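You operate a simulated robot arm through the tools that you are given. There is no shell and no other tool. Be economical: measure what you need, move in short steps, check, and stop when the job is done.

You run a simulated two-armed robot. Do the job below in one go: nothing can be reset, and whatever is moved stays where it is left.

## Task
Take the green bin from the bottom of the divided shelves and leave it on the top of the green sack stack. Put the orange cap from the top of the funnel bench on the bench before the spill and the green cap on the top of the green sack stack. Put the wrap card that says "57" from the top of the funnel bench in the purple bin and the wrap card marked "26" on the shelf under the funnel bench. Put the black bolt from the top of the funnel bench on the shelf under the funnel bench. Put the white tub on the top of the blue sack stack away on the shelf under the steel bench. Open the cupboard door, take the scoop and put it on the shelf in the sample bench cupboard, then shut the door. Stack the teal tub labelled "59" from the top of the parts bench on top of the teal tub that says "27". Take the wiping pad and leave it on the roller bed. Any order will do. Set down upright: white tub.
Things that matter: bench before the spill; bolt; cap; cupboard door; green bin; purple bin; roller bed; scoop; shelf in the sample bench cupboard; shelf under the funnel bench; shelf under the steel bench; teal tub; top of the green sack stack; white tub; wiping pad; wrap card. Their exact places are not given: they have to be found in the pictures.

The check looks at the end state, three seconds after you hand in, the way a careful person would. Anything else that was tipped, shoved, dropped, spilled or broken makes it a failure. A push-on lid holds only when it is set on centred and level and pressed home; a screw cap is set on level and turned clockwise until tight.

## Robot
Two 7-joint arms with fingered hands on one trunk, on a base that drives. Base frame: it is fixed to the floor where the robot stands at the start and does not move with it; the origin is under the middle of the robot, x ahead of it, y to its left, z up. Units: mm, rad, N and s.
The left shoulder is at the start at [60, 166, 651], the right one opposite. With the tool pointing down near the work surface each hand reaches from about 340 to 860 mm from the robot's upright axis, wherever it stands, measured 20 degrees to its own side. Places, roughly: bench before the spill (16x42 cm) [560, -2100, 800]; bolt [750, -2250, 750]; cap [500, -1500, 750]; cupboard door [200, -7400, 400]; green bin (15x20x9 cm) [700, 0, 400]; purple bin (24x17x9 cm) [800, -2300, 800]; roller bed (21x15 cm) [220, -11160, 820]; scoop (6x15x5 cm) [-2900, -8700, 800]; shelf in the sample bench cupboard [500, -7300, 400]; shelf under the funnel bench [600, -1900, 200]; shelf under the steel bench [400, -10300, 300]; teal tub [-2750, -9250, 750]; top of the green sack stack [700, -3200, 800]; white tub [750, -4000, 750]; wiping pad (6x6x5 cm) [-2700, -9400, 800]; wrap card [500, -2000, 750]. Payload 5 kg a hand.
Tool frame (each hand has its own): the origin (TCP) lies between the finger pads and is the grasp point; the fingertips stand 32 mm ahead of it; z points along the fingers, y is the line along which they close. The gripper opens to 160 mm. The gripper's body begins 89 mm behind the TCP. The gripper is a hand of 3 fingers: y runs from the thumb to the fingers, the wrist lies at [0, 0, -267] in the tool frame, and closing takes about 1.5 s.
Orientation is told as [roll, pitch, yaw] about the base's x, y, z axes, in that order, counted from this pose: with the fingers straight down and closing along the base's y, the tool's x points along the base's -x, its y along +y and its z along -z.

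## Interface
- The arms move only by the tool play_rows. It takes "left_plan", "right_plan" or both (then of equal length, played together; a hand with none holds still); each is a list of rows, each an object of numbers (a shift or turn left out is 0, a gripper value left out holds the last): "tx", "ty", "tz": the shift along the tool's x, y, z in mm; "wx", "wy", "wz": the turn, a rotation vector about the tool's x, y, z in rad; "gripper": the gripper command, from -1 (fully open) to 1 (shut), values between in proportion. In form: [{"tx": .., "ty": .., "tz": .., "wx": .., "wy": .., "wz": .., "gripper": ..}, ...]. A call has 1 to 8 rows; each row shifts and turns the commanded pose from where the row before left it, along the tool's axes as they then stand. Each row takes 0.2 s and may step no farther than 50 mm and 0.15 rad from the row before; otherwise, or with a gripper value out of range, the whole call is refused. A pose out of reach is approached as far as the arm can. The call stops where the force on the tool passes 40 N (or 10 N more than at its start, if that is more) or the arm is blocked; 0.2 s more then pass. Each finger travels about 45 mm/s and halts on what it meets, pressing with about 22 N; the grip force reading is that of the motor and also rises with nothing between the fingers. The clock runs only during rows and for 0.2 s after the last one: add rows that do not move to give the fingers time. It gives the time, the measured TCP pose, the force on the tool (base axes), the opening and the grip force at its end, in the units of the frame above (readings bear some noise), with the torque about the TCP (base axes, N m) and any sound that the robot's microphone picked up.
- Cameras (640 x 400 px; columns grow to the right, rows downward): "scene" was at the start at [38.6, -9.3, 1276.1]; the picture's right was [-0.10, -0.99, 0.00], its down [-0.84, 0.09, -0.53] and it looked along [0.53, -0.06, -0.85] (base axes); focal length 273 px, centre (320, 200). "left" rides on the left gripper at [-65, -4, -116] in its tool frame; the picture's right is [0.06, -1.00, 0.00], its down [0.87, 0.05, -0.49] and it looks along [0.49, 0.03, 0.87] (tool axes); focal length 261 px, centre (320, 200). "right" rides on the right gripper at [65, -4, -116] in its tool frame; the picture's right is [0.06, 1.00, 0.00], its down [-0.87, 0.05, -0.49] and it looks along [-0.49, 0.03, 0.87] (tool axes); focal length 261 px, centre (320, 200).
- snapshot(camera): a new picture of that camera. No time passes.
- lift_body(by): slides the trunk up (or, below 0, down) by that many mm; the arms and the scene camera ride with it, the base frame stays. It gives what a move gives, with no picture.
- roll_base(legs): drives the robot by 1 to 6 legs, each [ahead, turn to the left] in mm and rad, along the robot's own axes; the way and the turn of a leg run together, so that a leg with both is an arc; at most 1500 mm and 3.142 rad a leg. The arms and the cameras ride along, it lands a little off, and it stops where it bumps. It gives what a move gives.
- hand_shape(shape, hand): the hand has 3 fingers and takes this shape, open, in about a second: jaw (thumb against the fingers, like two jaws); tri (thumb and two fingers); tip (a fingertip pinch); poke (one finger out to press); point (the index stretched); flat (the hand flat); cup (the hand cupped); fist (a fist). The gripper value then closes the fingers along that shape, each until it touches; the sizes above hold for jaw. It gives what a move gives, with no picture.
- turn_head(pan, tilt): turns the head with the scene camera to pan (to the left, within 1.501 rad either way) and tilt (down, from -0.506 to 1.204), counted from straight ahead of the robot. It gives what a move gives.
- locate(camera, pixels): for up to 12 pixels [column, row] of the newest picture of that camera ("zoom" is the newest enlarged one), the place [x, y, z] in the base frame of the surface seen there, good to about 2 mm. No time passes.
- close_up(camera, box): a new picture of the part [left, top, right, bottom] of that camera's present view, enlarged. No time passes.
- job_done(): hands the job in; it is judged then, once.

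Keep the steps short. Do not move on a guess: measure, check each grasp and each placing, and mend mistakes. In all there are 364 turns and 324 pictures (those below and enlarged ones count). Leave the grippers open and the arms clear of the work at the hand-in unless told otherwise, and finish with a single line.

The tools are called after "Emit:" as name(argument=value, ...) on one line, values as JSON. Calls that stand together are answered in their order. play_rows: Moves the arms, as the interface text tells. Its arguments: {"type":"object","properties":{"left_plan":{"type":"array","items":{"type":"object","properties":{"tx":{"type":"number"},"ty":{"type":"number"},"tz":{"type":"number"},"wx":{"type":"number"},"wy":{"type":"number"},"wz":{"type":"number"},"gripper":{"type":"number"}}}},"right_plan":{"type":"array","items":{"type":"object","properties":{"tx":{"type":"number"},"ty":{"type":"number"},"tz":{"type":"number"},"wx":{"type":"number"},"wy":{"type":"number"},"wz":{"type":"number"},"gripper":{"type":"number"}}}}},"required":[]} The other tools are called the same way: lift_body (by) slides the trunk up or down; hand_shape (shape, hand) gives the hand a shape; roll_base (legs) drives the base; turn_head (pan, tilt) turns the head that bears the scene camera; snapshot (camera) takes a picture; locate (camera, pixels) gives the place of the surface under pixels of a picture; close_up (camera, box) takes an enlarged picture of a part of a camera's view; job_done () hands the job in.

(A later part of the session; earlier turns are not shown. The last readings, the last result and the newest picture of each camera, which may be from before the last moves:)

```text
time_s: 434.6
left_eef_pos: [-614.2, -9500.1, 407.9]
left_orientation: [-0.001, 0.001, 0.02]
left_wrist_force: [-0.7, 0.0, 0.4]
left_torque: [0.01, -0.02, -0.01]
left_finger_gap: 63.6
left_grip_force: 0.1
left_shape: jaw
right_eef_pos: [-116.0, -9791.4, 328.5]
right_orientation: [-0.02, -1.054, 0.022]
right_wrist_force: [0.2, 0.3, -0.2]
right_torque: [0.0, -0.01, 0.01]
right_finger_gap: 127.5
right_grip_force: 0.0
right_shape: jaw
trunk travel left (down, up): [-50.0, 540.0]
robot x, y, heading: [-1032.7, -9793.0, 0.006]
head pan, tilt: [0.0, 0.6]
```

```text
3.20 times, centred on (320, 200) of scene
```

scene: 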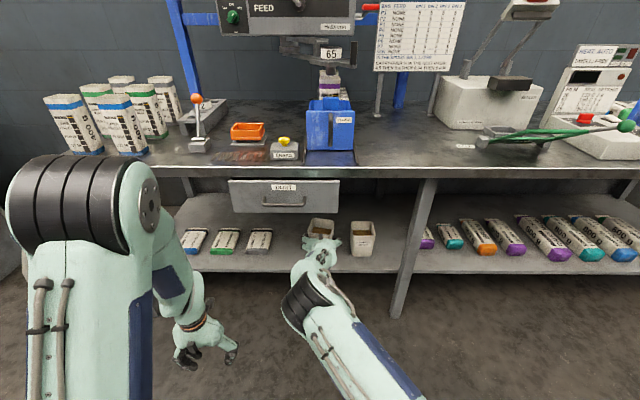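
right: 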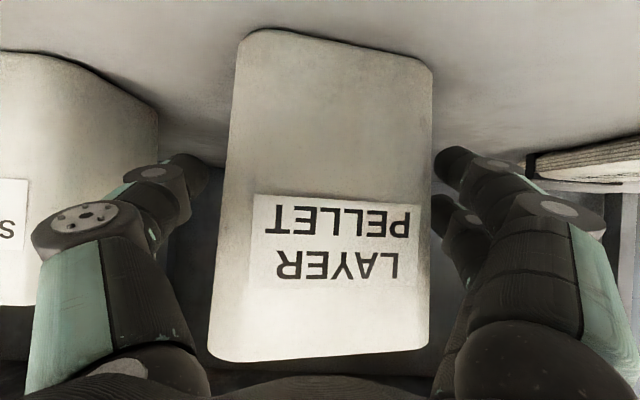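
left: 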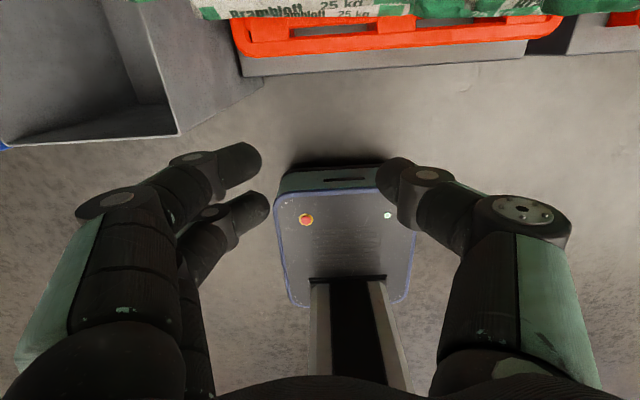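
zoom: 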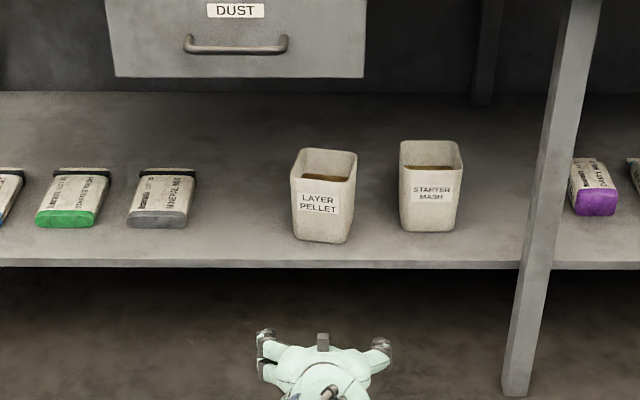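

White tub done, upright. Now the parts bench at x≈−2750. Raise the trunk, restore the right hand, and turn around.

Emit:
lift_body(by=400)

Emit:
play_rows(right_plan=[{"tx": 22, "tz": -38}, {"tx": 22, "tz": -38}, {"wy": 0.15, "tx": 22, "tz": -38}, {"wy": 0.15, "tx": 25, "tz": -30}, {"wy": 0.15, "tx": 30, "tz": -20}, {"wy": 0.15, "tx": 30, "ty": -20}, {"wy": 0.15, "ty": -40}, {"wy": 0.15, "ty": -40}])

Emit:
play_rows(right_plan=[{"wy": 0.15}, {"ty": -40}, {"ty": -30, "gripper": 0.2}])

Emit:
lift_body(by=140)

Emit:
roll_base(legs=[[0, -1.571], [0, -1.571]])

Emit:
turn_head(pan=0, tilt=0.4)

Emit:
snapshot(camera="scene")

```text
time_s: 438.5
left_eef_pos: [-614.7, -9499.5, 808.5]
left_orientation: [0.0, 0.0, 0.02]
left_wrist_force: [-0.4, 0.3, 0.3]
left_torque: [-0.01, 0.02, -0.04]
left_finger_gap: 63.5
left_grip_force: 0.0
left_shape: jaw
right_eef_pos: [-115.7, -9791.1, 726.5]
right_orientation: [-0.019, -1.052, 0.023]
right_wrist_force: [0.6, 0.7, -0.1]
right_torque: [0.02, 0.02, -0.02]
right_finger_gap: 127.6
right_grip_force: 0.1
right_shape: jaw
trunk travel left (down, up): [-450.0, 140.0]
robot x, y, heading: [-1032.0, -9794.6, 0.003]
head pan, tilt: [0.0, 0.6]
```

```text
time_s: 440.3
left_eef_pos: [-615.3, -9502.1, 809.5]
left_orientation: [0.0, 0.002, 0.018]
left_wrist_force: [0.7, -1.1, 0.7]
left_torque: [0.06, 0.01, -0.01]
left_finger_gap: 63.6
left_grip_force: 0.0
left_shape: jaw
right_eef_pos: [-348.0, -9898.5, 704.6]
right_orientation: [-0.007, -0.152, 0.006]
right_wrist_force: [0.1, -0.4, 0.8]
right_torque: [0.03, 0.0, 0.05]
right_finger_gap: 127.8
right_grip_force: 0.2
right_shape: jaw
trunk travel left (down, up): [-450.0, 140.0]
robot x, y, heading: [-1030.7, -9789.2, 0.007]
head pan, tilt: [0.0, 0.6]
```

```text
time_s: 441.1
left_eef_pos: [-615.7, -9500.5, 808.4]
left_orientation: [-0.001, 0.0, 0.018]
left_wrist_force: [0.4, -0.4, 0.2]
left_torque: [0.0, -0.02, 0.0]
left_finger_gap: 64.0
left_grip_force: 0.0
left_shape: jaw
right_eef_pos: [-348.7, -9964.4, 704.5]
right_orientation: [-0.008, -0.004, 0.008]
right_wrist_force: [0.1, 0.6, 0.9]
right_torque: [-0.01, -0.03, 0.02]
right_finger_gap: 94.0
right_grip_force: 0.1
right_shape: jaw
trunk travel left (down, up): [-450.0, 140.0]
robot x, y, heading: [-1027.8, -9790.6, 0.009]
head pan, tilt: [0.0, 0.6]
```

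```text
time_s: 442.7
left_eef_pos: [-615.1, -9499.5, 949.5]
left_orientation: [0.0, -0.001, 0.019]
left_wrist_force: [-1.2, 0.8, 0.3]
left_torque: [0.01, -0.03, -0.02]
left_finger_gap: 63.9
left_grip_force: 0.1
left_shape: jaw
right_eef_pos: [-349.8, -9963.9, 843.5]
right_orientation: [-0.011, -0.004, 0.004]
right_wrist_force: [0.1, -0.6, 0.2]
right_torque: [-0.01, 0.0, -0.02]
right_finger_gap: 64.6
right_grip_force: 0.1
right_shape: jaw
trunk travel left (down, up): [-590.0, 0.0]
robot x, y, heading: [-1033.0, -9792.8, 0.009]
head pan, tilt: [0.0, 0.6]
```

```text
time_s: 450.9
left_eef_pos: [-1437.8, -10104.6, 948.7]
left_orientation: [0.001, 0.0, -3.083]
left_wrist_force: [-0.4, -0.3, -0.4]
left_torque: [0.01, 0.04, 0.0]
left_finger_gap: 63.6
left_grip_force: 0.0
left_shape: jaw
right_eef_pos: [-1721.3, -9649.9, 844.6]
right_orientation: [-0.009, -0.003, -3.097]
right_wrist_force: [0.3, -0.3, -0.3]
right_torque: [-0.04, 0.02, -0.01]
right_finger_gap: 64.6
right_grip_force: 0.1
right_shape: jaw
trunk travel left (down, up): [-590.0, 0.0]
robot x, y, heading: [-1033.7, -9793.1, -3.089]
head pan, tilt: [0.0, 0.6]
```

```text
time_s: 451.7
left_eef_pos: [-1436.7, -10103.5, 949.0]
left_orientation: [0.0, -0.001, -3.083]
left_wrist_force: [0.3, -0.2, 0.8]
left_torque: [0.03, 0.0, -0.02]
left_finger_gap: 63.9
left_grip_force: 0.1
left_shape: jaw
right_eef_pos: [-1722.3, -9648.3, 843.2]
right_orientation: [-0.011, -0.005, -3.095]
right_wrist_force: [-0.5, -0.7, -0.7]
right_torque: [0.0, 0.0, 0.0]
right_finger_gap: 64.6
right_grip_force: 0.1
right_shape: jaw
trunk travel left (down, up): [-590.0, 0.0]
robot x, y, heading: [-1031.2, -9793.4, -3.097]
head pan, tilt: [0.0, 0.4]
```

```text
200 pictures are left
```

scene: 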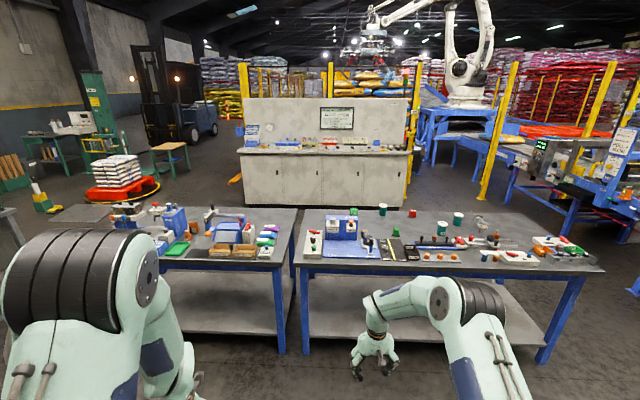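

Two tables. I look closely at the right one (parts bench) and the left one.

Emit:
close_up(camera="scene", box=[290, 190, 450, 280])

Emit:
close_up(camera="scene", box=[420, 190, 610, 290])

Emit:
locate(camera="scene", pixels=[[300, 262], [600, 268], [400, 230], [382, 210], [460, 220], [442, 228], [340, 255], [280, 262], [545, 250], [480, 225]])

```text
4.00 times, centred on (370, 235) of scene
```

zoom: 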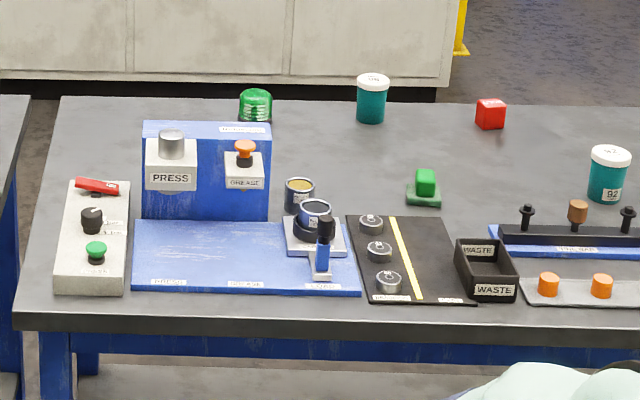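

```text
3.37 times, centred on (515, 240) of scene
```

zoom: 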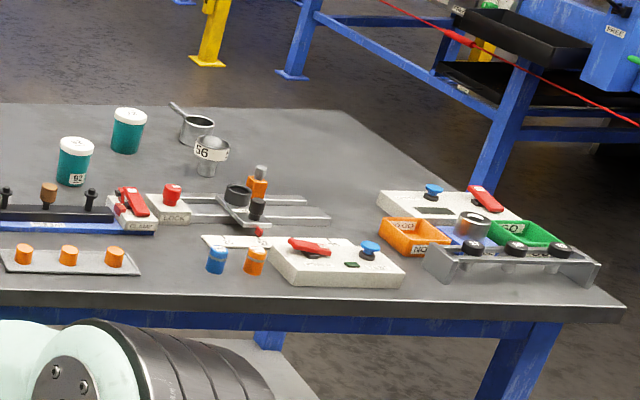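

```text
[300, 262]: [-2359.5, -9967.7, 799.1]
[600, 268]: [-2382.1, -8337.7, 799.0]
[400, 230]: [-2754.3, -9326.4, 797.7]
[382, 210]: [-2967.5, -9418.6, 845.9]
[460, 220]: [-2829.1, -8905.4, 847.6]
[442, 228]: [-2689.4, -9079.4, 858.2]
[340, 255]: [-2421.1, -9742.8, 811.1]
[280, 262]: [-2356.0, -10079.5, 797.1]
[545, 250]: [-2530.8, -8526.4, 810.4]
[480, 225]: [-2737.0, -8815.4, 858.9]
```

Parts bench z≈799, front x≈−2360. Approach to x≈−1950, y≈−9150 to read labels.

Emit:
roll_base(legs=[[0, -1.615], [620, 0], [0, 1.571], [850, 0]])

Emit:
turn_head(pan=0, tilt=0.6)

Emit:
snapshot(camera="scene")

```text
time_s: 466.8
left_eef_pos: [-2255.5, -9441.4, 948.7]
left_orientation: [-0.001, 0.001, 3.126]
left_wrist_force: [0.8, 1.2, 0.9]
left_torque: [0.01, 0.03, -0.01]
left_finger_gap: 64.0
left_grip_force: 0.0
left_shape: jaw
right_eef_pos: [-2492.9, -8969.8, 841.9]
right_orientation: [-0.008, 0.022, 3.112]
right_wrist_force: [4.0, 0.8, 3.7]
right_torque: [-0.19, 0.06, 0.2]
right_finger_gap: 64.0
right_grip_force: 0.1
right_shape: jaw
trunk travel left (down, up): [-590.0, 0.0]
robot x, y, heading: [-1829.6, -9163.3, 3.113]
head pan, tilt: [0.0, 0.4]
stopped in leg 4: the force on the tool passed its limit at 65 N (the readings are from after the stop); the commanded pose is now the measured one
```

```text
time_s: 467.5
left_eef_pos: [-2256.7, -9442.9, 948.6]
left_orientation: [-0.001, -0.001, 3.126]
left_wrist_force: [-0.4, 0.2, -0.3]
left_torque: [0.0, 0.02, -0.03]
left_finger_gap: 63.7
left_grip_force: 0.1
left_shape: jaw
right_eef_pos: [-2494.3, -8970.4, 841.8]
right_orientation: [-0.009, 0.024, 3.112]
right_wrist_force: [5.9, 1.3, 5.9]
right_torque: [-0.28, 0.07, 0.32]
right_finger_gap: 64.2
right_grip_force: 0.1
right_shape: jaw
trunk travel left (down, up): [-590.0, 0.0]
robot x, y, heading: [-1828.1, -9164.3, 3.11]
head pan, tilt: [0.0, 0.6]
```

```text
197 pictures are left
```

scene: 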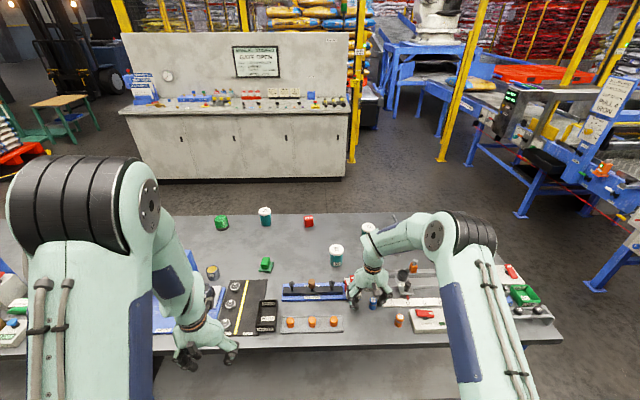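

The right hand was too low and touched a fixture on the bench. Lift it straight up and inspect.

Emit:
play_rows(right_plan=[{"tz": -40}, {"tz": -45}, {"tz": -45}, {"tz": -45}, {}])

Emit:
snapshot(camera="right")

Emit:
close_up(camera="scene", box=[190, 195, 560, 360])

```text
time_s: 468.7
left_eef_pos: [-2256.0, -9441.9, 949.4]
left_orientation: [0.0, 0.001, 3.126]
left_wrist_force: [-0.4, 0.1, -0.5]
left_torque: [0.0, 0.0, -0.01]
left_finger_gap: 63.9
left_grip_force: 0.0
left_shape: jaw
right_eef_pos: [-2498.2, -8968.5, 1016.1]
right_orientation: [-0.01, 0.025, 3.111]
right_wrist_force: [0.1, 0.7, -0.8]
right_torque: [-0.03, -0.02, -0.04]
right_finger_gap: 64.0
right_grip_force: 0.0
right_shape: jaw
trunk travel left (down, up): [-590.0, 0.0]
robot x, y, heading: [-1827.4, -9166.5, 3.114]
head pan, tilt: [0.0, 0.6]
```

```text
196 pictures are left
```

right: 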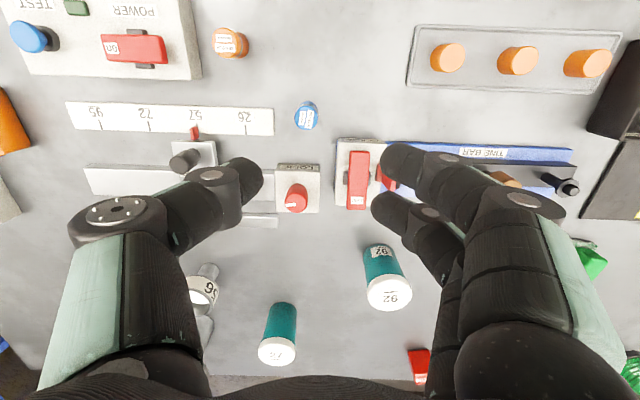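

```text
1.73 times, centred on (375, 278) of scene
```

zoom: 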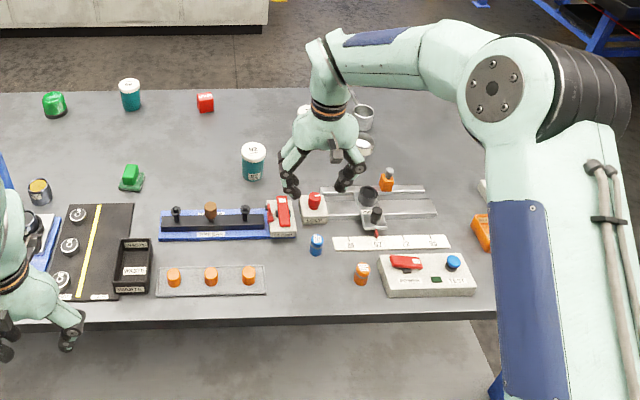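

Emit:
locate(camera="zoom", pixels=[[316, 244], [361, 273], [388, 182], [311, 205], [285, 215], [252, 165], [252, 150], [130, 95], [131, 180], [205, 102], [362, 120], [385, 245]])

Emit:
locate(camera="right", pixels=[[308, 115], [230, 43], [390, 290], [277, 350], [205, 290], [358, 170], [297, 198]])

```text
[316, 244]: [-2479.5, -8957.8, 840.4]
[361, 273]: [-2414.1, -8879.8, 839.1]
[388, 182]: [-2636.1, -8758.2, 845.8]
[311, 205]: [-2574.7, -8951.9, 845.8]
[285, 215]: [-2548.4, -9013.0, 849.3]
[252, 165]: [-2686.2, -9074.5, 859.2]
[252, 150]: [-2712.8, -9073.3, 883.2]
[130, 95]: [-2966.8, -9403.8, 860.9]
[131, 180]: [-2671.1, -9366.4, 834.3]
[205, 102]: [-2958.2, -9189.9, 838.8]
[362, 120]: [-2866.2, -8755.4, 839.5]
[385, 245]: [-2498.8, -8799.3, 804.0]
```

```text
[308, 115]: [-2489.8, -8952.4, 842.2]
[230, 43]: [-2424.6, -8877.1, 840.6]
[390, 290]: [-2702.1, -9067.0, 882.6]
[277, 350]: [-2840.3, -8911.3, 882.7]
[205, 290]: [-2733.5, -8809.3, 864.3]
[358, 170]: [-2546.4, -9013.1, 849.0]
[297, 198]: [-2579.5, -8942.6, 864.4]
```

The blue peg now stands at about (−2487, −8954); from the earlier picture I compute it stood level with the orange peg at about (−2422, −8938). I shoved it, so I'll put it back. First above it.

Emit:
play_rows(right_plan=[{"tx": 11, "ty": -14, "wy": -0.025}, {"tz": 45}, {"tz": 30}, {}])

Emit:
snapshot(camera="right")

Emit:
locate(camera="right", pixels=[[308, 125], [308, 110], [308, 140], [295, 125], [322, 125], [230, 60], [320, 160]])

```text
time_s: 469.7
left_eef_pos: [-2257.2, -9442.9, 948.3]
left_orientation: [0.0, 0.001, 3.127]
left_wrist_force: [0.1, -0.1, 0.0]
left_torque: [0.0, 0.01, 0.0]
left_finger_gap: 63.8
left_grip_force: 0.0
left_shape: jaw
right_eef_pos: [-2486.6, -8954.5, 944.6]
right_orientation: [-0.01, -0.001, 3.112]
right_wrist_force: [-0.6, 0.1, -0.2]
right_torque: [-0.01, 0.01, 0.01]
right_finger_gap: 63.8
right_grip_force: 0.0
right_shape: jaw
trunk travel left (down, up): [-590.0, 0.0]
robot x, y, heading: [-1831.6, -9164.4, 3.111]
head pan, tilt: [0.0, 0.6]
```

```text
194 pictures are left
```

right: 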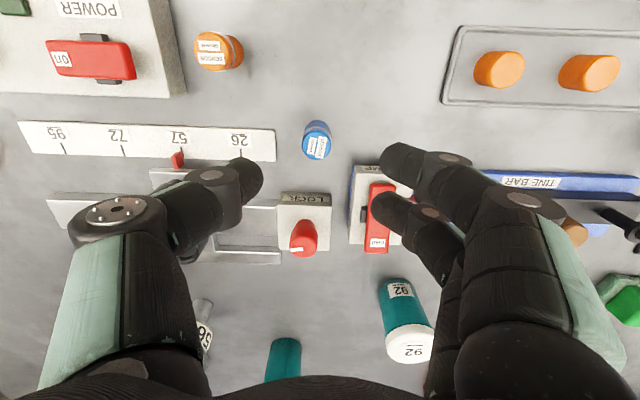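

```text
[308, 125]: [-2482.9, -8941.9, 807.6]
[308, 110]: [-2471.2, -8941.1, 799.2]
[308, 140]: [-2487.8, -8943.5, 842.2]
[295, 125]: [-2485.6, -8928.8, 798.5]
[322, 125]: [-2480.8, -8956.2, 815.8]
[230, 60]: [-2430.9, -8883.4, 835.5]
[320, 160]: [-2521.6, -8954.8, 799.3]
```

Emit:
play_rows(right_plan=[{"tx": -2, "ty": -3, "gripper": 0.35}, {"tz": 45}, {"tz": 40}, {"tz": 13}, {}])

Emit:
snapshot(camera="right")

```text
time_s: 470.9
left_eef_pos: [-2257.2, -9442.5, 949.1]
left_orientation: [-0.002, 0.0, 3.126]
left_wrist_force: [0.2, -0.2, 0.4]
left_torque: [-0.01, -0.01, 0.03]
left_finger_gap: 63.7
left_grip_force: 0.1
left_shape: jaw
right_eef_pos: [-2490.1, -8952.1, 844.5]
right_orientation: [-0.009, -0.001, 3.112]
right_wrist_force: [-0.2, -0.2, 0.4]
right_torque: [0.01, 0.01, 0.0]
right_finger_gap: 52.5
right_grip_force: 0.1
right_shape: jaw
trunk travel left (down, up): [-590.0, 0.0]
robot x, y, heading: [-1827.0, -9164.2, 3.114]
head pan, tilt: [0.0, 0.6]
```

```text
193 pictures are left
```

right: 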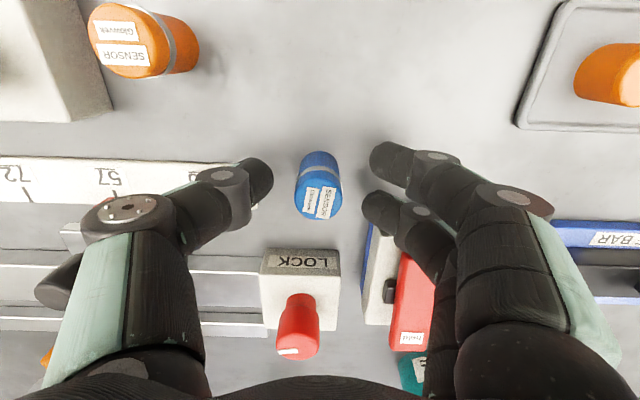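

Emit:
play_rows(right_plan=[{"gripper": 1}, {}, {}, {}, {"tz": -20}, {}])

Emit:
play_rows(right_plan=[{"tx": 34, "ty": -8}, {"tx": 33.6, "ty": -8}, {}])

Emit:
snapshot(camera="right")

```text
time_s: 472.3
left_eef_pos: [-2257.6, -9442.9, 948.2]
left_orientation: [0.0, 0.002, 3.128]
left_wrist_force: [0.5, -1.1, 0.0]
left_torque: [-0.03, -0.03, 0.0]
left_finger_gap: 63.8
left_grip_force: 0.1
left_shape: jaw
right_eef_pos: [-2488.8, -8951.9, 863.5]
right_orientation: [-0.01, -0.002, 3.113]
right_wrist_force: [-0.3, -1.0, -0.5]
right_torque: [-0.02, 0.01, 0.04]
right_finger_gap: 13.9
right_grip_force: 22.3
right_shape: jaw
trunk travel left (down, up): [-590.0, 0.0]
robot x, y, heading: [-1826.1, -9161.0, 3.117]
head pan, tilt: [0.0, 0.6]
```

```text
time_s: 473.1
left_eef_pos: [-2256.3, -9442.3, 949.6]
left_orientation: [0.0, 0.001, 3.126]
left_wrist_force: [-0.2, -0.9, -0.4]
left_torque: [-0.01, 0.02, 0.02]
left_finger_gap: 63.7
left_grip_force: 0.1
left_shape: jaw
right_eef_pos: [-2420.4, -8936.4, 862.2]
right_orientation: [-0.008, -0.002, 3.111]
right_wrist_force: [-0.2, -0.3, -0.1]
right_torque: [-0.01, 0.0, -0.02]
right_finger_gap: 13.5
right_grip_force: 22.2
right_shape: jaw
trunk travel left (down, up): [-590.0, 0.0]
robot x, y, heading: [-1830.2, -9166.0, 3.11]
head pan, tilt: [0.0, 0.6]
```

```text
192 pictures are left
```

right: 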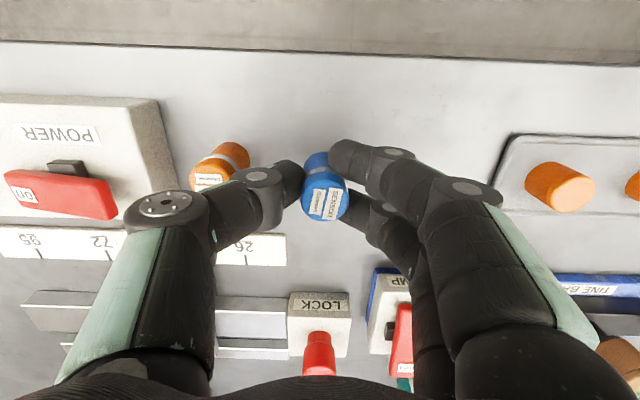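

Emit:
play_rows(right_plan=[{"tz": 14}, {"tz": 3}, {"tz": 2}, {}])

Emit:
play_rows(right_plan=[{"gripper": 0.6}, {}, {}, {}])

Emit:
snapshot(camera="right")

```text
time_s: 474.1
left_eef_pos: [-2256.7, -9442.9, 949.1]
left_orientation: [-0.001, -0.001, 3.125]
left_wrist_force: [0.1, 0.4, 0.6]
left_torque: [-0.01, 0.01, -0.01]
left_finger_gap: 63.9
left_grip_force: 0.1
left_shape: jaw
right_eef_pos: [-2420.4, -8938.5, 844.8]
right_orientation: [-0.009, -0.002, 3.111]
right_wrist_force: [0.9, 0.4, 1.5]
right_torque: [-0.02, 0.02, 0.01]
right_finger_gap: 13.8
right_grip_force: 21.5
right_shape: jaw
trunk travel left (down, up): [-590.0, 0.0]
robot x, y, heading: [-1827.2, -9166.1, 3.111]
head pan, tilt: [0.0, 0.6]
```

```text
time_s: 475.1
left_eef_pos: [-2257.2, -9442.4, 948.9]
left_orientation: [0.0, -0.001, 3.127]
left_wrist_force: [-0.3, -0.6, -0.2]
left_torque: [-0.02, -0.03, -0.01]
left_finger_gap: 63.6
left_grip_force: 0.0
left_shape: jaw
right_eef_pos: [-2421.4, -8939.2, 843.6]
right_orientation: [-0.01, -0.002, 3.111]
right_wrist_force: [-0.6, 0.6, 0.4]
right_torque: [-0.01, -0.03, 0.0]
right_finger_gap: 31.7
right_grip_force: 0.2
right_shape: jaw
trunk travel left (down, up): [-590.0, 0.0]
robot x, y, heading: [-1826.1, -9163.0, 3.114]
head pan, tilt: [0.0, 0.6]
```

```text
191 pictures are left
```

right: 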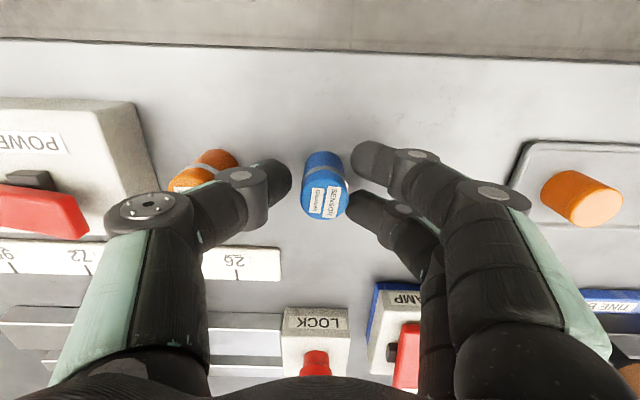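

Peg stands. Rise, then check its place beside the orange peg, and read the teal tub labels.

Emit:
play_rows(right_plan=[{"tz": -30}, {"tz": -45}, {"tz": -45}, {"tz": -45}, {"gripper": -0.3}])

Emit:
snapshot(camera="right")

Emit:
close_up(camera="right", box=[200, 220, 500, 400])

Emit:
close_up(camera="scene", box=[200, 195, 300, 280])

Emit:
close_up(camera="scene", box=[310, 200, 440, 300])

```text
time_s: 476.3
left_eef_pos: [-2255.7, -9442.2, 949.7]
left_orientation: [-0.001, 0.001, 3.126]
left_wrist_force: [-0.4, -0.2, 0.5]
left_torque: [0.03, 0.0, -0.01]
left_finger_gap: 63.7
left_grip_force: 0.1
left_shape: jaw
right_eef_pos: [-2421.7, -8939.3, 1011.1]
right_orientation: [-0.008, -0.001, 3.113]
right_wrist_force: [-0.2, -0.2, -0.4]
right_torque: [-0.02, 0.02, -0.02]
right_finger_gap: 65.5
right_grip_force: 0.0
right_shape: jaw
trunk travel left (down, up): [-590.0, 0.0]
robot x, y, heading: [-1828.8, -9167.7, 3.111]
head pan, tilt: [0.0, 0.6]
```

```text
190 pictures are left
```

right: 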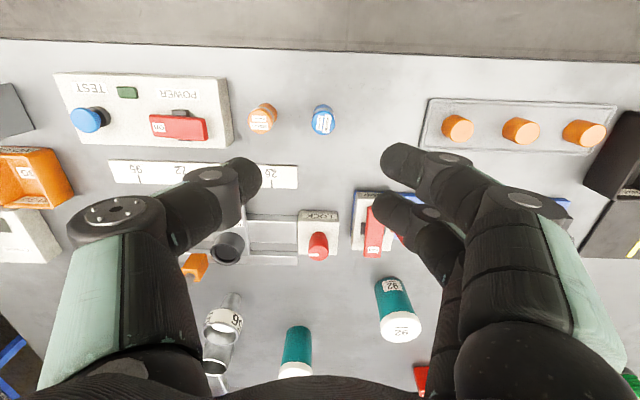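

```text
2.13 times, centred on (350, 310) of right
```

zoom: 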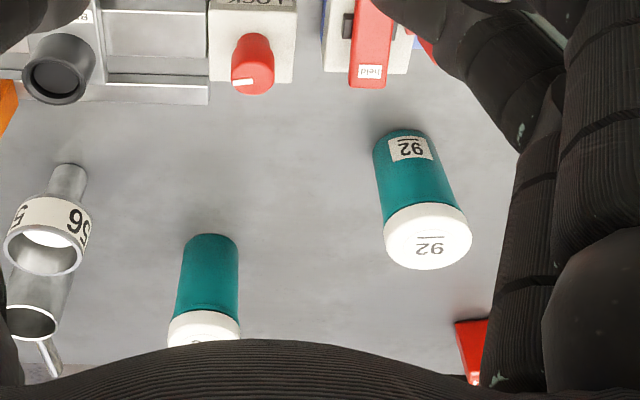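

```text
4.71 times, centred on (250, 238) of scene
```

zoom: 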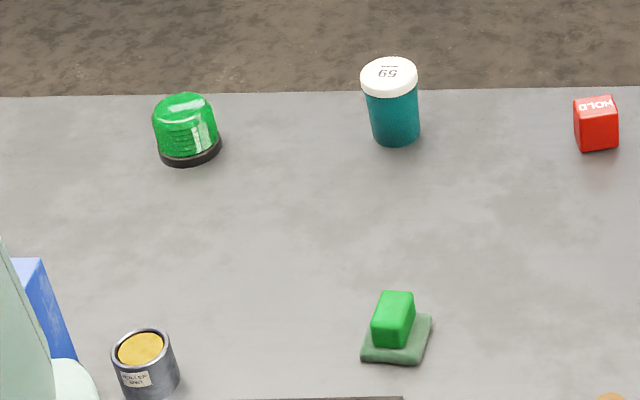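

```text
4.00 times, centred on (375, 250) of scene
```

zoom: 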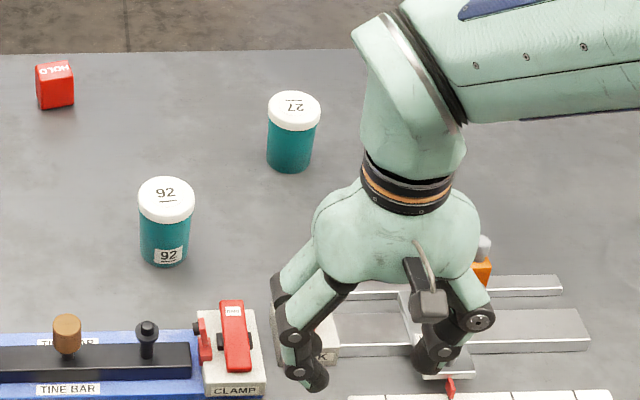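

Tub 59 is at ≈(−2967, −9411), tub 27 at ≈(−2840, −8910) (top z 883); the wiping pad is the green one at ≈(−2671, −9366). Back off and realign at y≈−9411.

Emit:
roll_base(legs=[[-400, 0], [0, 1.571], [247, 0], [0, -1.541]])

Emit:
play_rows(right_plan=[{"tx": -45, "ty": 40}, {"tx": -45, "ty": 40}, {"tx": -45, "ty": 40}, {"wy": -0.15}, {"wy": -0.15}, {"wy": -0.15}, {"wy": -0.15}, {"wy": -0.15}])

Emit:
play_rows(right_plan=[{"wy": -0.15}, {"wy": -0.15}, {"ty": 40}, {}])

Emit:
snapshot(camera="scene")

```text
time_s: 488.1
left_eef_pos: [-1842.3, -9729.3, 948.2]
left_orientation: [0.001, -0.001, -3.09]
left_wrist_force: [-0.2, 0.1, -0.7]
left_torque: [-0.02, 0.01, 0.01]
left_finger_gap: 63.8
left_grip_force: 0.0
left_shape: jaw
right_eef_pos: [-2041.3, -9239.4, 1010.8]
right_orientation: [-0.008, -0.002, -3.105]
right_wrist_force: [-0.1, 0.2, -0.6]
right_torque: [-0.01, 0.0, 0.02]
right_finger_gap: 103.3
right_grip_force: 0.1
right_shape: jaw
trunk travel left (down, up): [-590.0, 0.0]
robot x, y, heading: [-1432.1, -9418.6, -3.102]
head pan, tilt: [0.0, 0.6]
```

```text
refused: row 1 steps farther than a row can; nothing moved
```

```text
time_s: 489.1
left_eef_pos: [-1843.0, -9730.5, 950.1]
left_orientation: [0.002, 0.0, -3.092]
left_wrist_force: [-0.5, 0.0, 0.1]
left_torque: [-0.01, 0.01, -0.02]
left_finger_gap: 63.6
left_grip_force: 0.0
left_shape: jaw
right_eef_pos: [-2038.5, -9277.3, 1010.2]
right_orientation: [-0.008, -0.302, -3.102]
right_wrist_force: [0.1, -0.5, -0.3]
right_torque: [0.0, -0.01, 0.02]
right_finger_gap: 103.5
right_grip_force: 0.1
right_shape: jaw
trunk travel left (down, up): [-590.0, 0.0]
robot x, y, heading: [-1435.2, -9423.2, -3.101]
head pan, tilt: [0.0, 0.6]
```

```text
186 pictures are left
```

scene: 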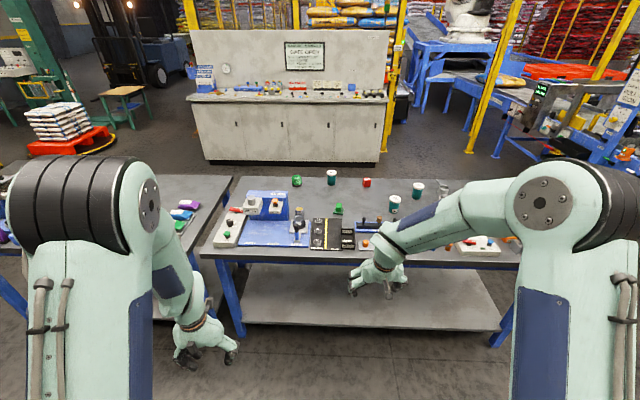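

Emit:
play_rows(right_plan=[{"tx": -36, "tz": 11, "ty": 27}, {"tx": -36, "tz": 11, "ty": 27}, {"tx": -36, "tz": 11, "ty": 27}, {"tx": -36, "tz": 11, "ty": 27}, {"wy": -0.15}, {"wy": -0.15}, {"wy": -0.15}, {"wy": -0.15}])

Emit:
play_rows(right_plan=[{"wy": -0.15}, {"ty": 20}, {}])

Emit:
roll_base(legs=[[0, -0.04]])

```text
time_s: 490.9
left_eef_pos: [-1841.5, -9731.9, 949.9]
left_orientation: [-0.001, 0.001, -3.092]
left_wrist_force: [0.2, -0.6, -0.3]
left_torque: [0.08, 0.04, -0.02]
left_finger_gap: 63.6
left_grip_force: 0.1
left_shape: jaw
right_eef_pos: [-2175.9, -9411.8, 997.8]
right_orientation: [0.005, -0.876, -3.089]
right_wrist_force: [-4.4, 5.5, 9.7]
right_torque: [-0.25, -1.07, 0.45]
right_finger_gap: 103.9
right_grip_force: 0.0
right_shape: jaw
trunk travel left (down, up): [-590.0, 0.0]
robot x, y, heading: [-1434.8, -9424.6, -3.102]
head pan, tilt: [0.0, 0.6]
```

```text
time_s: 491.7
left_eef_pos: [-1842.7, -9730.3, 949.2]
left_orientation: [0.001, 0.001, -3.091]
left_wrist_force: [-0.1, 0.2, -0.1]
left_torque: [0.0, -0.02, 0.0]
left_finger_gap: 63.7
left_grip_force: 0.1
left_shape: jaw
right_eef_pos: [-2185.3, -9413.3, 1010.5]
right_orientation: [-0.018, -1.052, -3.085]
right_wrist_force: [0.2, 0.1, -0.1]
right_torque: [-0.02, 0.04, -0.02]
right_finger_gap: 104.1
right_grip_force: 0.0
right_shape: jaw
trunk travel left (down, up): [-590.0, 0.0]
robot x, y, heading: [-1430.4, -9416.7, -3.107]
head pan, tilt: [0.0, 0.6]
```

```text
time_s: 492.4
left_eef_pos: [-1854.7, -9714.0, 948.5]
left_orientation: [-0.001, 0.002, -3.13]
left_wrist_force: [-0.4, -0.2, 0.1]
left_torque: [-0.04, -0.01, -0.02]
left_finger_gap: 63.8
left_grip_force: 0.0
left_shape: jaw
right_eef_pos: [-2184.0, -9382.0, 1010.1]
right_orientation: [-0.017, -1.05, -3.126]
right_wrist_force: [-0.3, -0.4, 0.5]
right_torque: [0.0, -0.03, 0.04]
right_finger_gap: 103.8
right_grip_force: 0.0
right_shape: jaw
trunk travel left (down, up): [-590.0, 0.0]
robot x, y, heading: [-1437.4, -9423.3, 3.144]
head pan, tilt: [0.0, 0.6]
```

Emit:
play_rows(left_plan=[{"tz": -40}, {"tz": -40, "tx": 40}, {"tx": 40}], right_plan=[{}, {}, {}])

Emit:
roll_base(legs=[[510, 0]])

Emit:
snapshot(camera="right")

Emit:
snapshot(camera="scene")

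```text
refused: row 2 steps farther than a row can; nothing moved
```

```text
time_s: 495.4
left_eef_pos: [-2350.1, -9716.0, 947.9]
left_orientation: [0.001, 0.003, -3.128]
left_wrist_force: [-0.5, 0.4, 0.6]
left_torque: [0.0, -0.01, 0.01]
left_finger_gap: 63.8
left_grip_force: 0.1
left_shape: jaw
right_eef_pos: [-2682.1, -9385.9, 1010.2]
right_orientation: [-0.02, -1.049, -3.121]
right_wrist_force: [-0.8, 0.6, -0.4]
right_torque: [-0.03, 0.0, -0.01]
right_finger_gap: 103.9
right_grip_force: 0.0
right_shape: jaw
trunk travel left (down, up): [-590.0, 0.0]
robot x, y, heading: [-1929.7, -9424.5, -3.138]
head pan, tilt: [0.0, 0.6]
```

```text
185 pictures are left
```

right: 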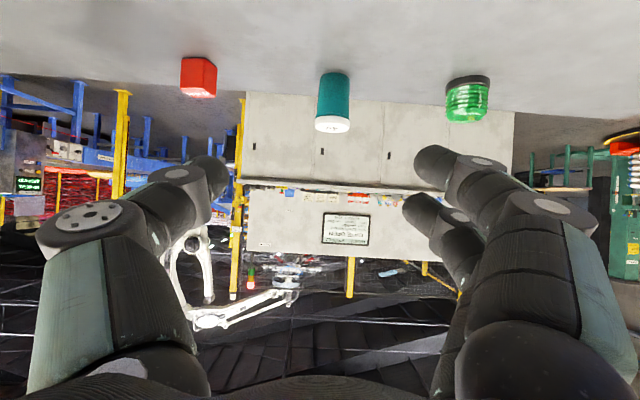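

```text
184 pictures are left
```

scene: 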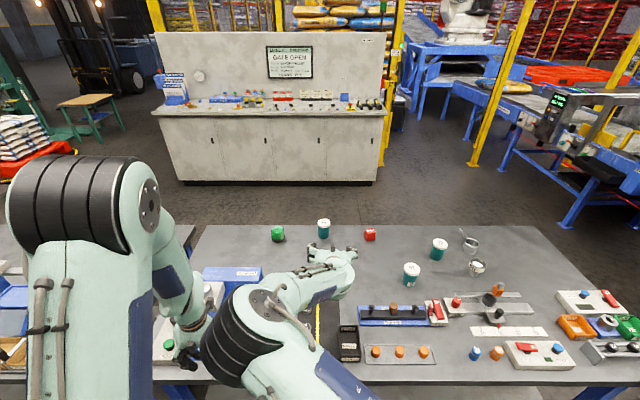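

Emit:
locate(camera="right", pixels=[[334, 78], [333, 100], [318, 100], [350, 100], [332, 120], [318, 124], [348, 124]])

Emit:
locate(camera="scene", pixels=[[323, 228], [323, 221], [411, 265], [411, 280], [439, 241], [470, 240], [477, 266], [475, 353], [496, 353]])

```text
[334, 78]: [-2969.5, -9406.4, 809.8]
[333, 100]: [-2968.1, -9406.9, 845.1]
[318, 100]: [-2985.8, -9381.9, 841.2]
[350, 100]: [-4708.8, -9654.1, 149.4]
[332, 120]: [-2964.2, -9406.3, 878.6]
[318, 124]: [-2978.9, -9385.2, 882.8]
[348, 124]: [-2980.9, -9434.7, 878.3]
```

```text
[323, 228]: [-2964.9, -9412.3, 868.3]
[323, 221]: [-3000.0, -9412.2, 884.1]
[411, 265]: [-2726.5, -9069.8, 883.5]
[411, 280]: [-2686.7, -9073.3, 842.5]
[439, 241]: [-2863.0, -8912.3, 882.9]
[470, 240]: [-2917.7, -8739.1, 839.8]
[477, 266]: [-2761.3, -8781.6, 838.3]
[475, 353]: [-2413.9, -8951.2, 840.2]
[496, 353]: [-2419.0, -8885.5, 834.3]
```

Tub 59 centre ≈(−2993, −9409), z 800–884. Move the base 55 closer, lower the hand, then check.

Emit:
roll_base(legs=[[55, 0]])

Emit:
play_rows(right_plan=[{"tx": 33, "tz": 19, "ty": 6}, {"tx": 33, "tz": 19, "ty": 6}, {"tx": 33, "tz": 19, "ty": 6}, {"tx": 33, "tz": 19, "ty": 5}, {"tx": -20, "tz": 35}, {"tx": -20, "tz": 35}, {}])

Emit:
snapshot(camera="right")

```text
time_s: 496.3
left_eef_pos: [-2406.1, -9717.0, 947.8]
left_orientation: [-0.001, -0.001, -3.127]
left_wrist_force: [-1.4, -0.1, -0.7]
left_torque: [0.02, 0.0, -0.02]
left_finger_gap: 63.6
left_grip_force: 0.1
left_shape: jaw
right_eef_pos: [-2737.8, -9386.3, 1009.5]
right_orientation: [-0.02, -1.049, -3.124]
right_wrist_force: [-0.4, -0.1, -0.6]
right_torque: [0.01, 0.01, 0.02]
right_finger_gap: 103.8
right_grip_force: 0.1
right_shape: jaw
trunk travel left (down, up): [-590.0, 0.0]
robot x, y, heading: [-1985.7, -9423.4, -3.144]
head pan, tilt: [0.0, 0.6]
```

```text
time_s: 497.9
left_eef_pos: [-2403.4, -9714.5, 948.7]
left_orientation: [-0.001, 0.001, -3.126]
left_wrist_force: [1.2, 0.1, -0.2]
left_torque: [-0.01, 0.01, -0.01]
left_finger_gap: 63.7
left_grip_force: 0.1
left_shape: jaw
right_eef_pos: [-2816.6, -9407.4, 858.6]
right_orientation: [-0.022, -1.051, -3.123]
right_wrist_force: [0.6, 0.5, 0.7]
right_torque: [0.04, 0.03, 0.03]
right_finger_gap: 103.8
right_grip_force: 0.1
right_shape: jaw
trunk travel left (down, up): [-590.0, 0.0]
robot x, y, heading: [-1983.0, -9425.3, -3.142]
head pan, tilt: [0.0, 0.6]
```

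```text
183 pictures are left
```

right: 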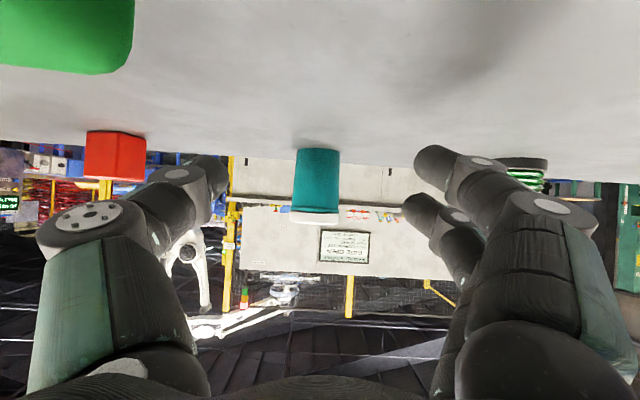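

Emit:
play_rows(right_plan=[{"tx": -18, "tz": 38}, {"tx": -18, "tz": 38}, {"tx": -18, "tz": 38}, {"tx": -17, "tz": 37}, {}])

Emit:
snapshot(camera="right")

```text
time_s: 498.9
left_eef_pos: [-2405.0, -9715.4, 950.1]
left_orientation: [0.002, 0.001, -3.125]
left_wrist_force: [-0.5, 0.5, 0.9]
left_torque: [-0.03, -0.08, 0.0]
left_finger_gap: 63.9
left_grip_force: 0.0
left_shape: jaw
right_eef_pos: [-2955.1, -9363.7, 836.1]
right_orientation: [-0.069, -1.026, -3.136]
right_wrist_force: [5.7, 1.8, 18.8]
right_torque: [-1.14, 0.09, 0.38]
right_finger_gap: 102.7
right_grip_force: 0.1
right_shape: jaw
right hand out of reach, approached as far as the arm can: row 4
trunk travel left (down, up): [-590.0, 0.0]
robot x, y, heading: [-1982.4, -9422.6, -3.14]
head pan, tilt: [0.0, 0.6]
stopped in row 4 (right hand): the force on the tool passed its limit at 77 N (the readings are from after the stop); the commanded pose is now the measured one
```

```text
182 pictures are left
```

right: 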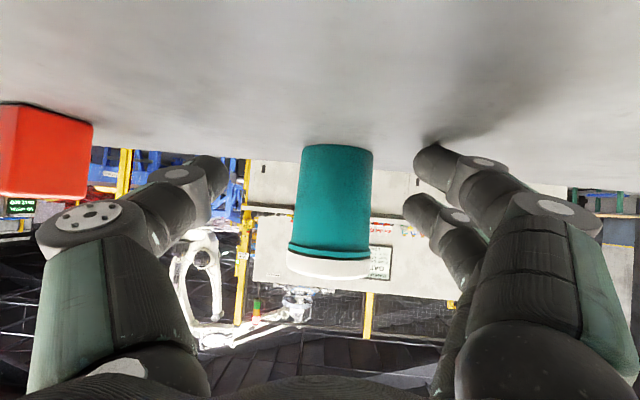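

The arm hit its reach limit and pressed on something. Ease up and back and re-read.

Emit:
play_rows(right_plan=[{"tx": -10, "tz": -20}, {"tx": -5, "tz": -25}, {}])

Emit:
snapshot(camera="right")

Emit:
locate(camera="right", pixels=[[330, 180], [310, 200], [355, 200], [330, 240]])

Emit:
close_up(camera="scene", box=[230, 190, 450, 330])

```text
time_s: 499.7
left_eef_pos: [-2405.2, -9713.3, 948.9]
left_orientation: [0.0, 0.003, -3.126]
left_wrist_force: [-0.8, -0.4, 1.0]
left_torque: [-0.01, -0.01, 0.05]
left_finger_gap: 63.7
left_grip_force: 0.0
left_shape: jaw
right_eef_pos: [-2923.1, -9364.5, 866.2]
right_orientation: [-0.077, -1.018, -3.134]
right_wrist_force: [0.4, -0.9, 0.3]
right_torque: [0.01, 0.0, 0.0]
right_finger_gap: 103.9
right_grip_force: 0.0
right_shape: jaw
trunk travel left (down, up): [-590.0, 0.0]
robot x, y, heading: [-1982.7, -9425.5, -3.139]
head pan, tilt: [0.0, 0.6]
```

```text
181 pictures are left
```

right: 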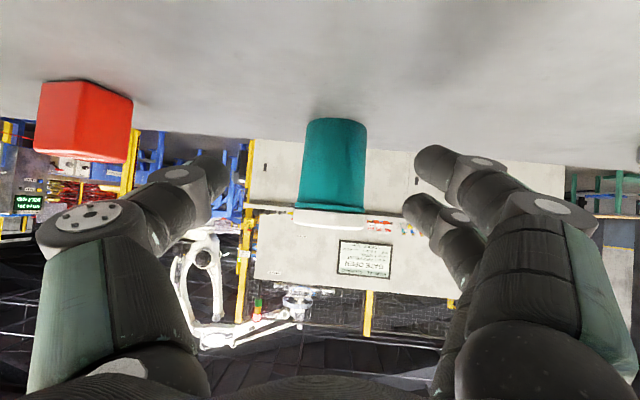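

```text
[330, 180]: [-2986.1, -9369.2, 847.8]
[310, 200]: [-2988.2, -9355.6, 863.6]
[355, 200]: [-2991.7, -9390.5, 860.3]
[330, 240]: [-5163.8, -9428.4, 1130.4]
```

```text
2.86 times, centred on (340, 260) of scene
```

zoom: 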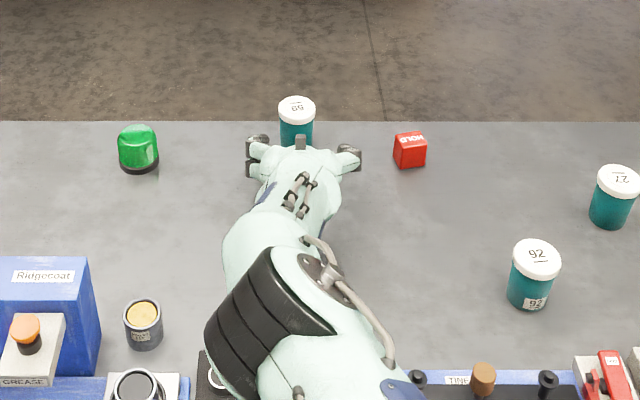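

Tub 59 got nudged to ≈(−3013, −9373), still standing. I need more reach: retract, rotate the base left a bit so the tub is in line with the right shoulder, and pitch the hand flatter.

Emit:
play_rows(right_plan=[{"tx": 0, "tz": -45}, {"tx": -5, "tz": -45}, {"tx": -30}, {}])

Emit:
roll_base(legs=[[-60, 0], [0, 0.11]])

Emit:
play_rows(right_plan=[{"wy": -0.1, "wx": 0.0}, {"wy": -0.1}, {"wy": -0.1}, {}])

Emit:
snapshot(camera="right")

```text
time_s: 500.7
left_eef_pos: [-2404.1, -9717.1, 948.8]
left_orientation: [0.0, 0.001, -3.126]
left_wrist_force: [-0.8, 0.6, -0.3]
left_torque: [0.0, 0.03, 0.0]
left_finger_gap: 63.7
left_grip_force: 0.0
left_shape: jaw
right_eef_pos: [-2862.7, -9373.8, 945.5]
right_orientation: [-0.077, -1.018, -3.131]
right_wrist_force: [-0.4, 0.0, -0.6]
right_torque: [0.0, 0.01, 0.01]
right_finger_gap: 104.1
right_grip_force: 0.0
right_shape: jaw
trunk travel left (down, up): [-590.0, 0.0]
robot x, y, heading: [-1987.4, -9422.5, -3.137]
head pan, tilt: [0.0, 0.6]
```

```text
time_s: 502.2
left_eef_pos: [-2310.5, -9760.6, 946.8]
left_orientation: [0.0, 0.002, -3.018]
left_wrist_force: [0.0, 0.0, -0.4]
left_torque: [0.03, 0.0, -0.03]
left_finger_gap: 63.7
left_grip_force: 0.0
left_shape: jaw
right_eef_pos: [-2801.9, -9468.7, 944.7]
right_orientation: [-0.079, -1.019, -3.025]
right_wrist_force: [0.5, 0.1, -0.1]
right_torque: [0.0, -0.02, -0.06]
right_finger_gap: 104.0
right_grip_force: 0.0
right_shape: jaw
trunk travel left (down, up): [-590.0, 0.0]
robot x, y, heading: [-1925.1, -9423.6, -3.029]
head pan, tilt: [0.0, 0.6]
```

```text
time_s: 503.2
left_eef_pos: [-2310.8, -9759.5, 948.7]
left_orientation: [0.0, 0.003, -3.018]
left_wrist_force: [0.5, 0.5, -0.3]
left_torque: [-0.02, 0.01, -0.02]
left_finger_gap: 64.0
left_grip_force: 0.1
left_shape: jaw
right_eef_pos: [-2803.7, -9468.2, 945.1]
right_orientation: [-0.16, -1.317, -2.937]
right_wrist_force: [-0.6, 0.1, -0.3]
right_torque: [0.0, -0.01, 0.03]
right_finger_gap: 103.9
right_grip_force: 0.0
right_shape: jaw
trunk travel left (down, up): [-590.0, 0.0]
robot x, y, heading: [-1924.0, -9424.0, -3.032]
head pan, tilt: [0.0, 0.6]
```

```text
179 pictures are left
```

right: 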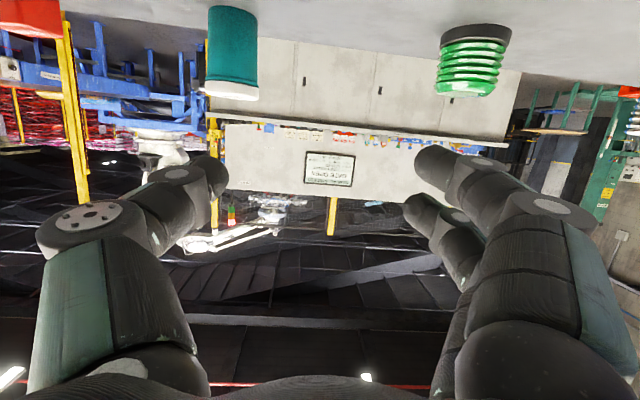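

The wrist camera hangs below the hand when it is this flat, so I use a moderate pitch (−1.2) and grip the tub high. Adjust height and side first.

Emit:
play_rows(right_plan=[{"wy": 0.12}, {"tx": 24, "ty": -32, "tz": 8}, {"tx": 24, "ty": -32, "tz": 8}, {"tx": 24, "ty": -32, "tz": 8}, {}])

Emit:
snapshot(camera="right")

```text
time_s: 504.4
left_eef_pos: [-2310.7, -9759.4, 948.9]
left_orientation: [0.0, 0.001, -3.017]
left_wrist_force: [-0.7, -0.3, 0.6]
left_torque: [0.03, 0.0, 0.0]
left_finger_gap: 63.6
left_grip_force: 0.2
left_shape: jaw
right_eef_pos: [-2803.7, -9369.9, 873.3]
right_orientation: [-0.11, -1.197, -2.989]
right_wrist_force: [0.8, -1.0, 0.2]
right_torque: [0.02, -0.01, -0.03]
right_finger_gap: 103.9
right_grip_force: 0.0
right_shape: jaw
trunk travel left (down, up): [-590.0, 0.0]
robot x, y, heading: [-1923.1, -9428.0, -3.031]
head pan, tilt: [0.0, 0.6]
```

```text
178 pictures are left
```

right: 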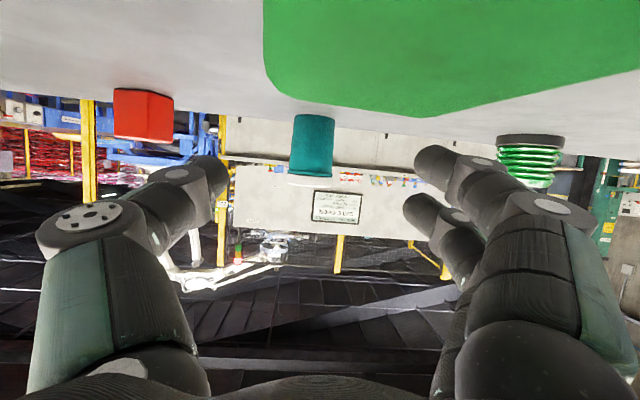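

The pad is just under the camera; moving forward leaves it behind. Base forward 55, then measure the tub.

Emit:
roll_base(legs=[[55, 0]])

Emit:
snapshot(camera="right")

Emit:
locate(camera="right", pixels=[[317, 140], [300, 150], [325, 150], [335, 150], [315, 175], [315, 185]])

```text
time_s: 505.4
left_eef_pos: [-2364.8, -9764.7, 949.9]
left_orientation: [-0.001, -0.001, -3.018]
left_wrist_force: [-0.4, -0.2, -0.3]
left_torque: [0.02, -0.02, 0.02]
left_finger_gap: 63.9
left_grip_force: 0.0
left_shape: jaw
right_eef_pos: [-2857.7, -9374.8, 875.9]
right_orientation: [-0.113, -1.201, -2.987]
right_wrist_force: [-2.9, 0.3, 23.7]
right_torque: [0.34, -3.11, 0.12]
right_finger_gap: 104.1
right_grip_force: 0.1
right_shape: jaw
trunk travel left (down, up): [-590.0, 0.0]
robot x, y, heading: [-1979.0, -9429.9, -3.033]
head pan, tilt: [0.0, 0.6]
```

```text
177 pictures are left
```

right: 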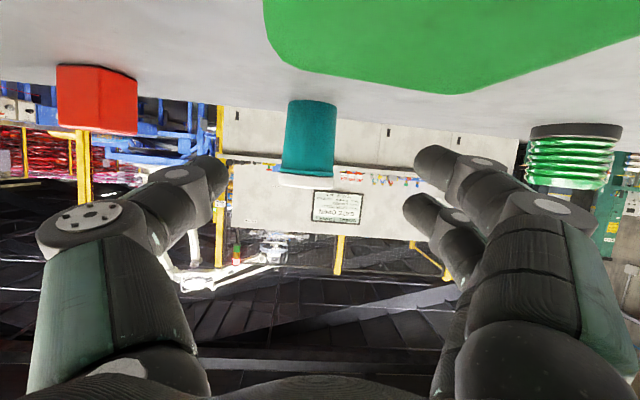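

```text
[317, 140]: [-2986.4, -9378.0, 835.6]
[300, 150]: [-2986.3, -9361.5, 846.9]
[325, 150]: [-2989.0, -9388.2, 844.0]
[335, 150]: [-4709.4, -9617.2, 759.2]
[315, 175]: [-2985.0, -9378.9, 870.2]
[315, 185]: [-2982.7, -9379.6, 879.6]
```

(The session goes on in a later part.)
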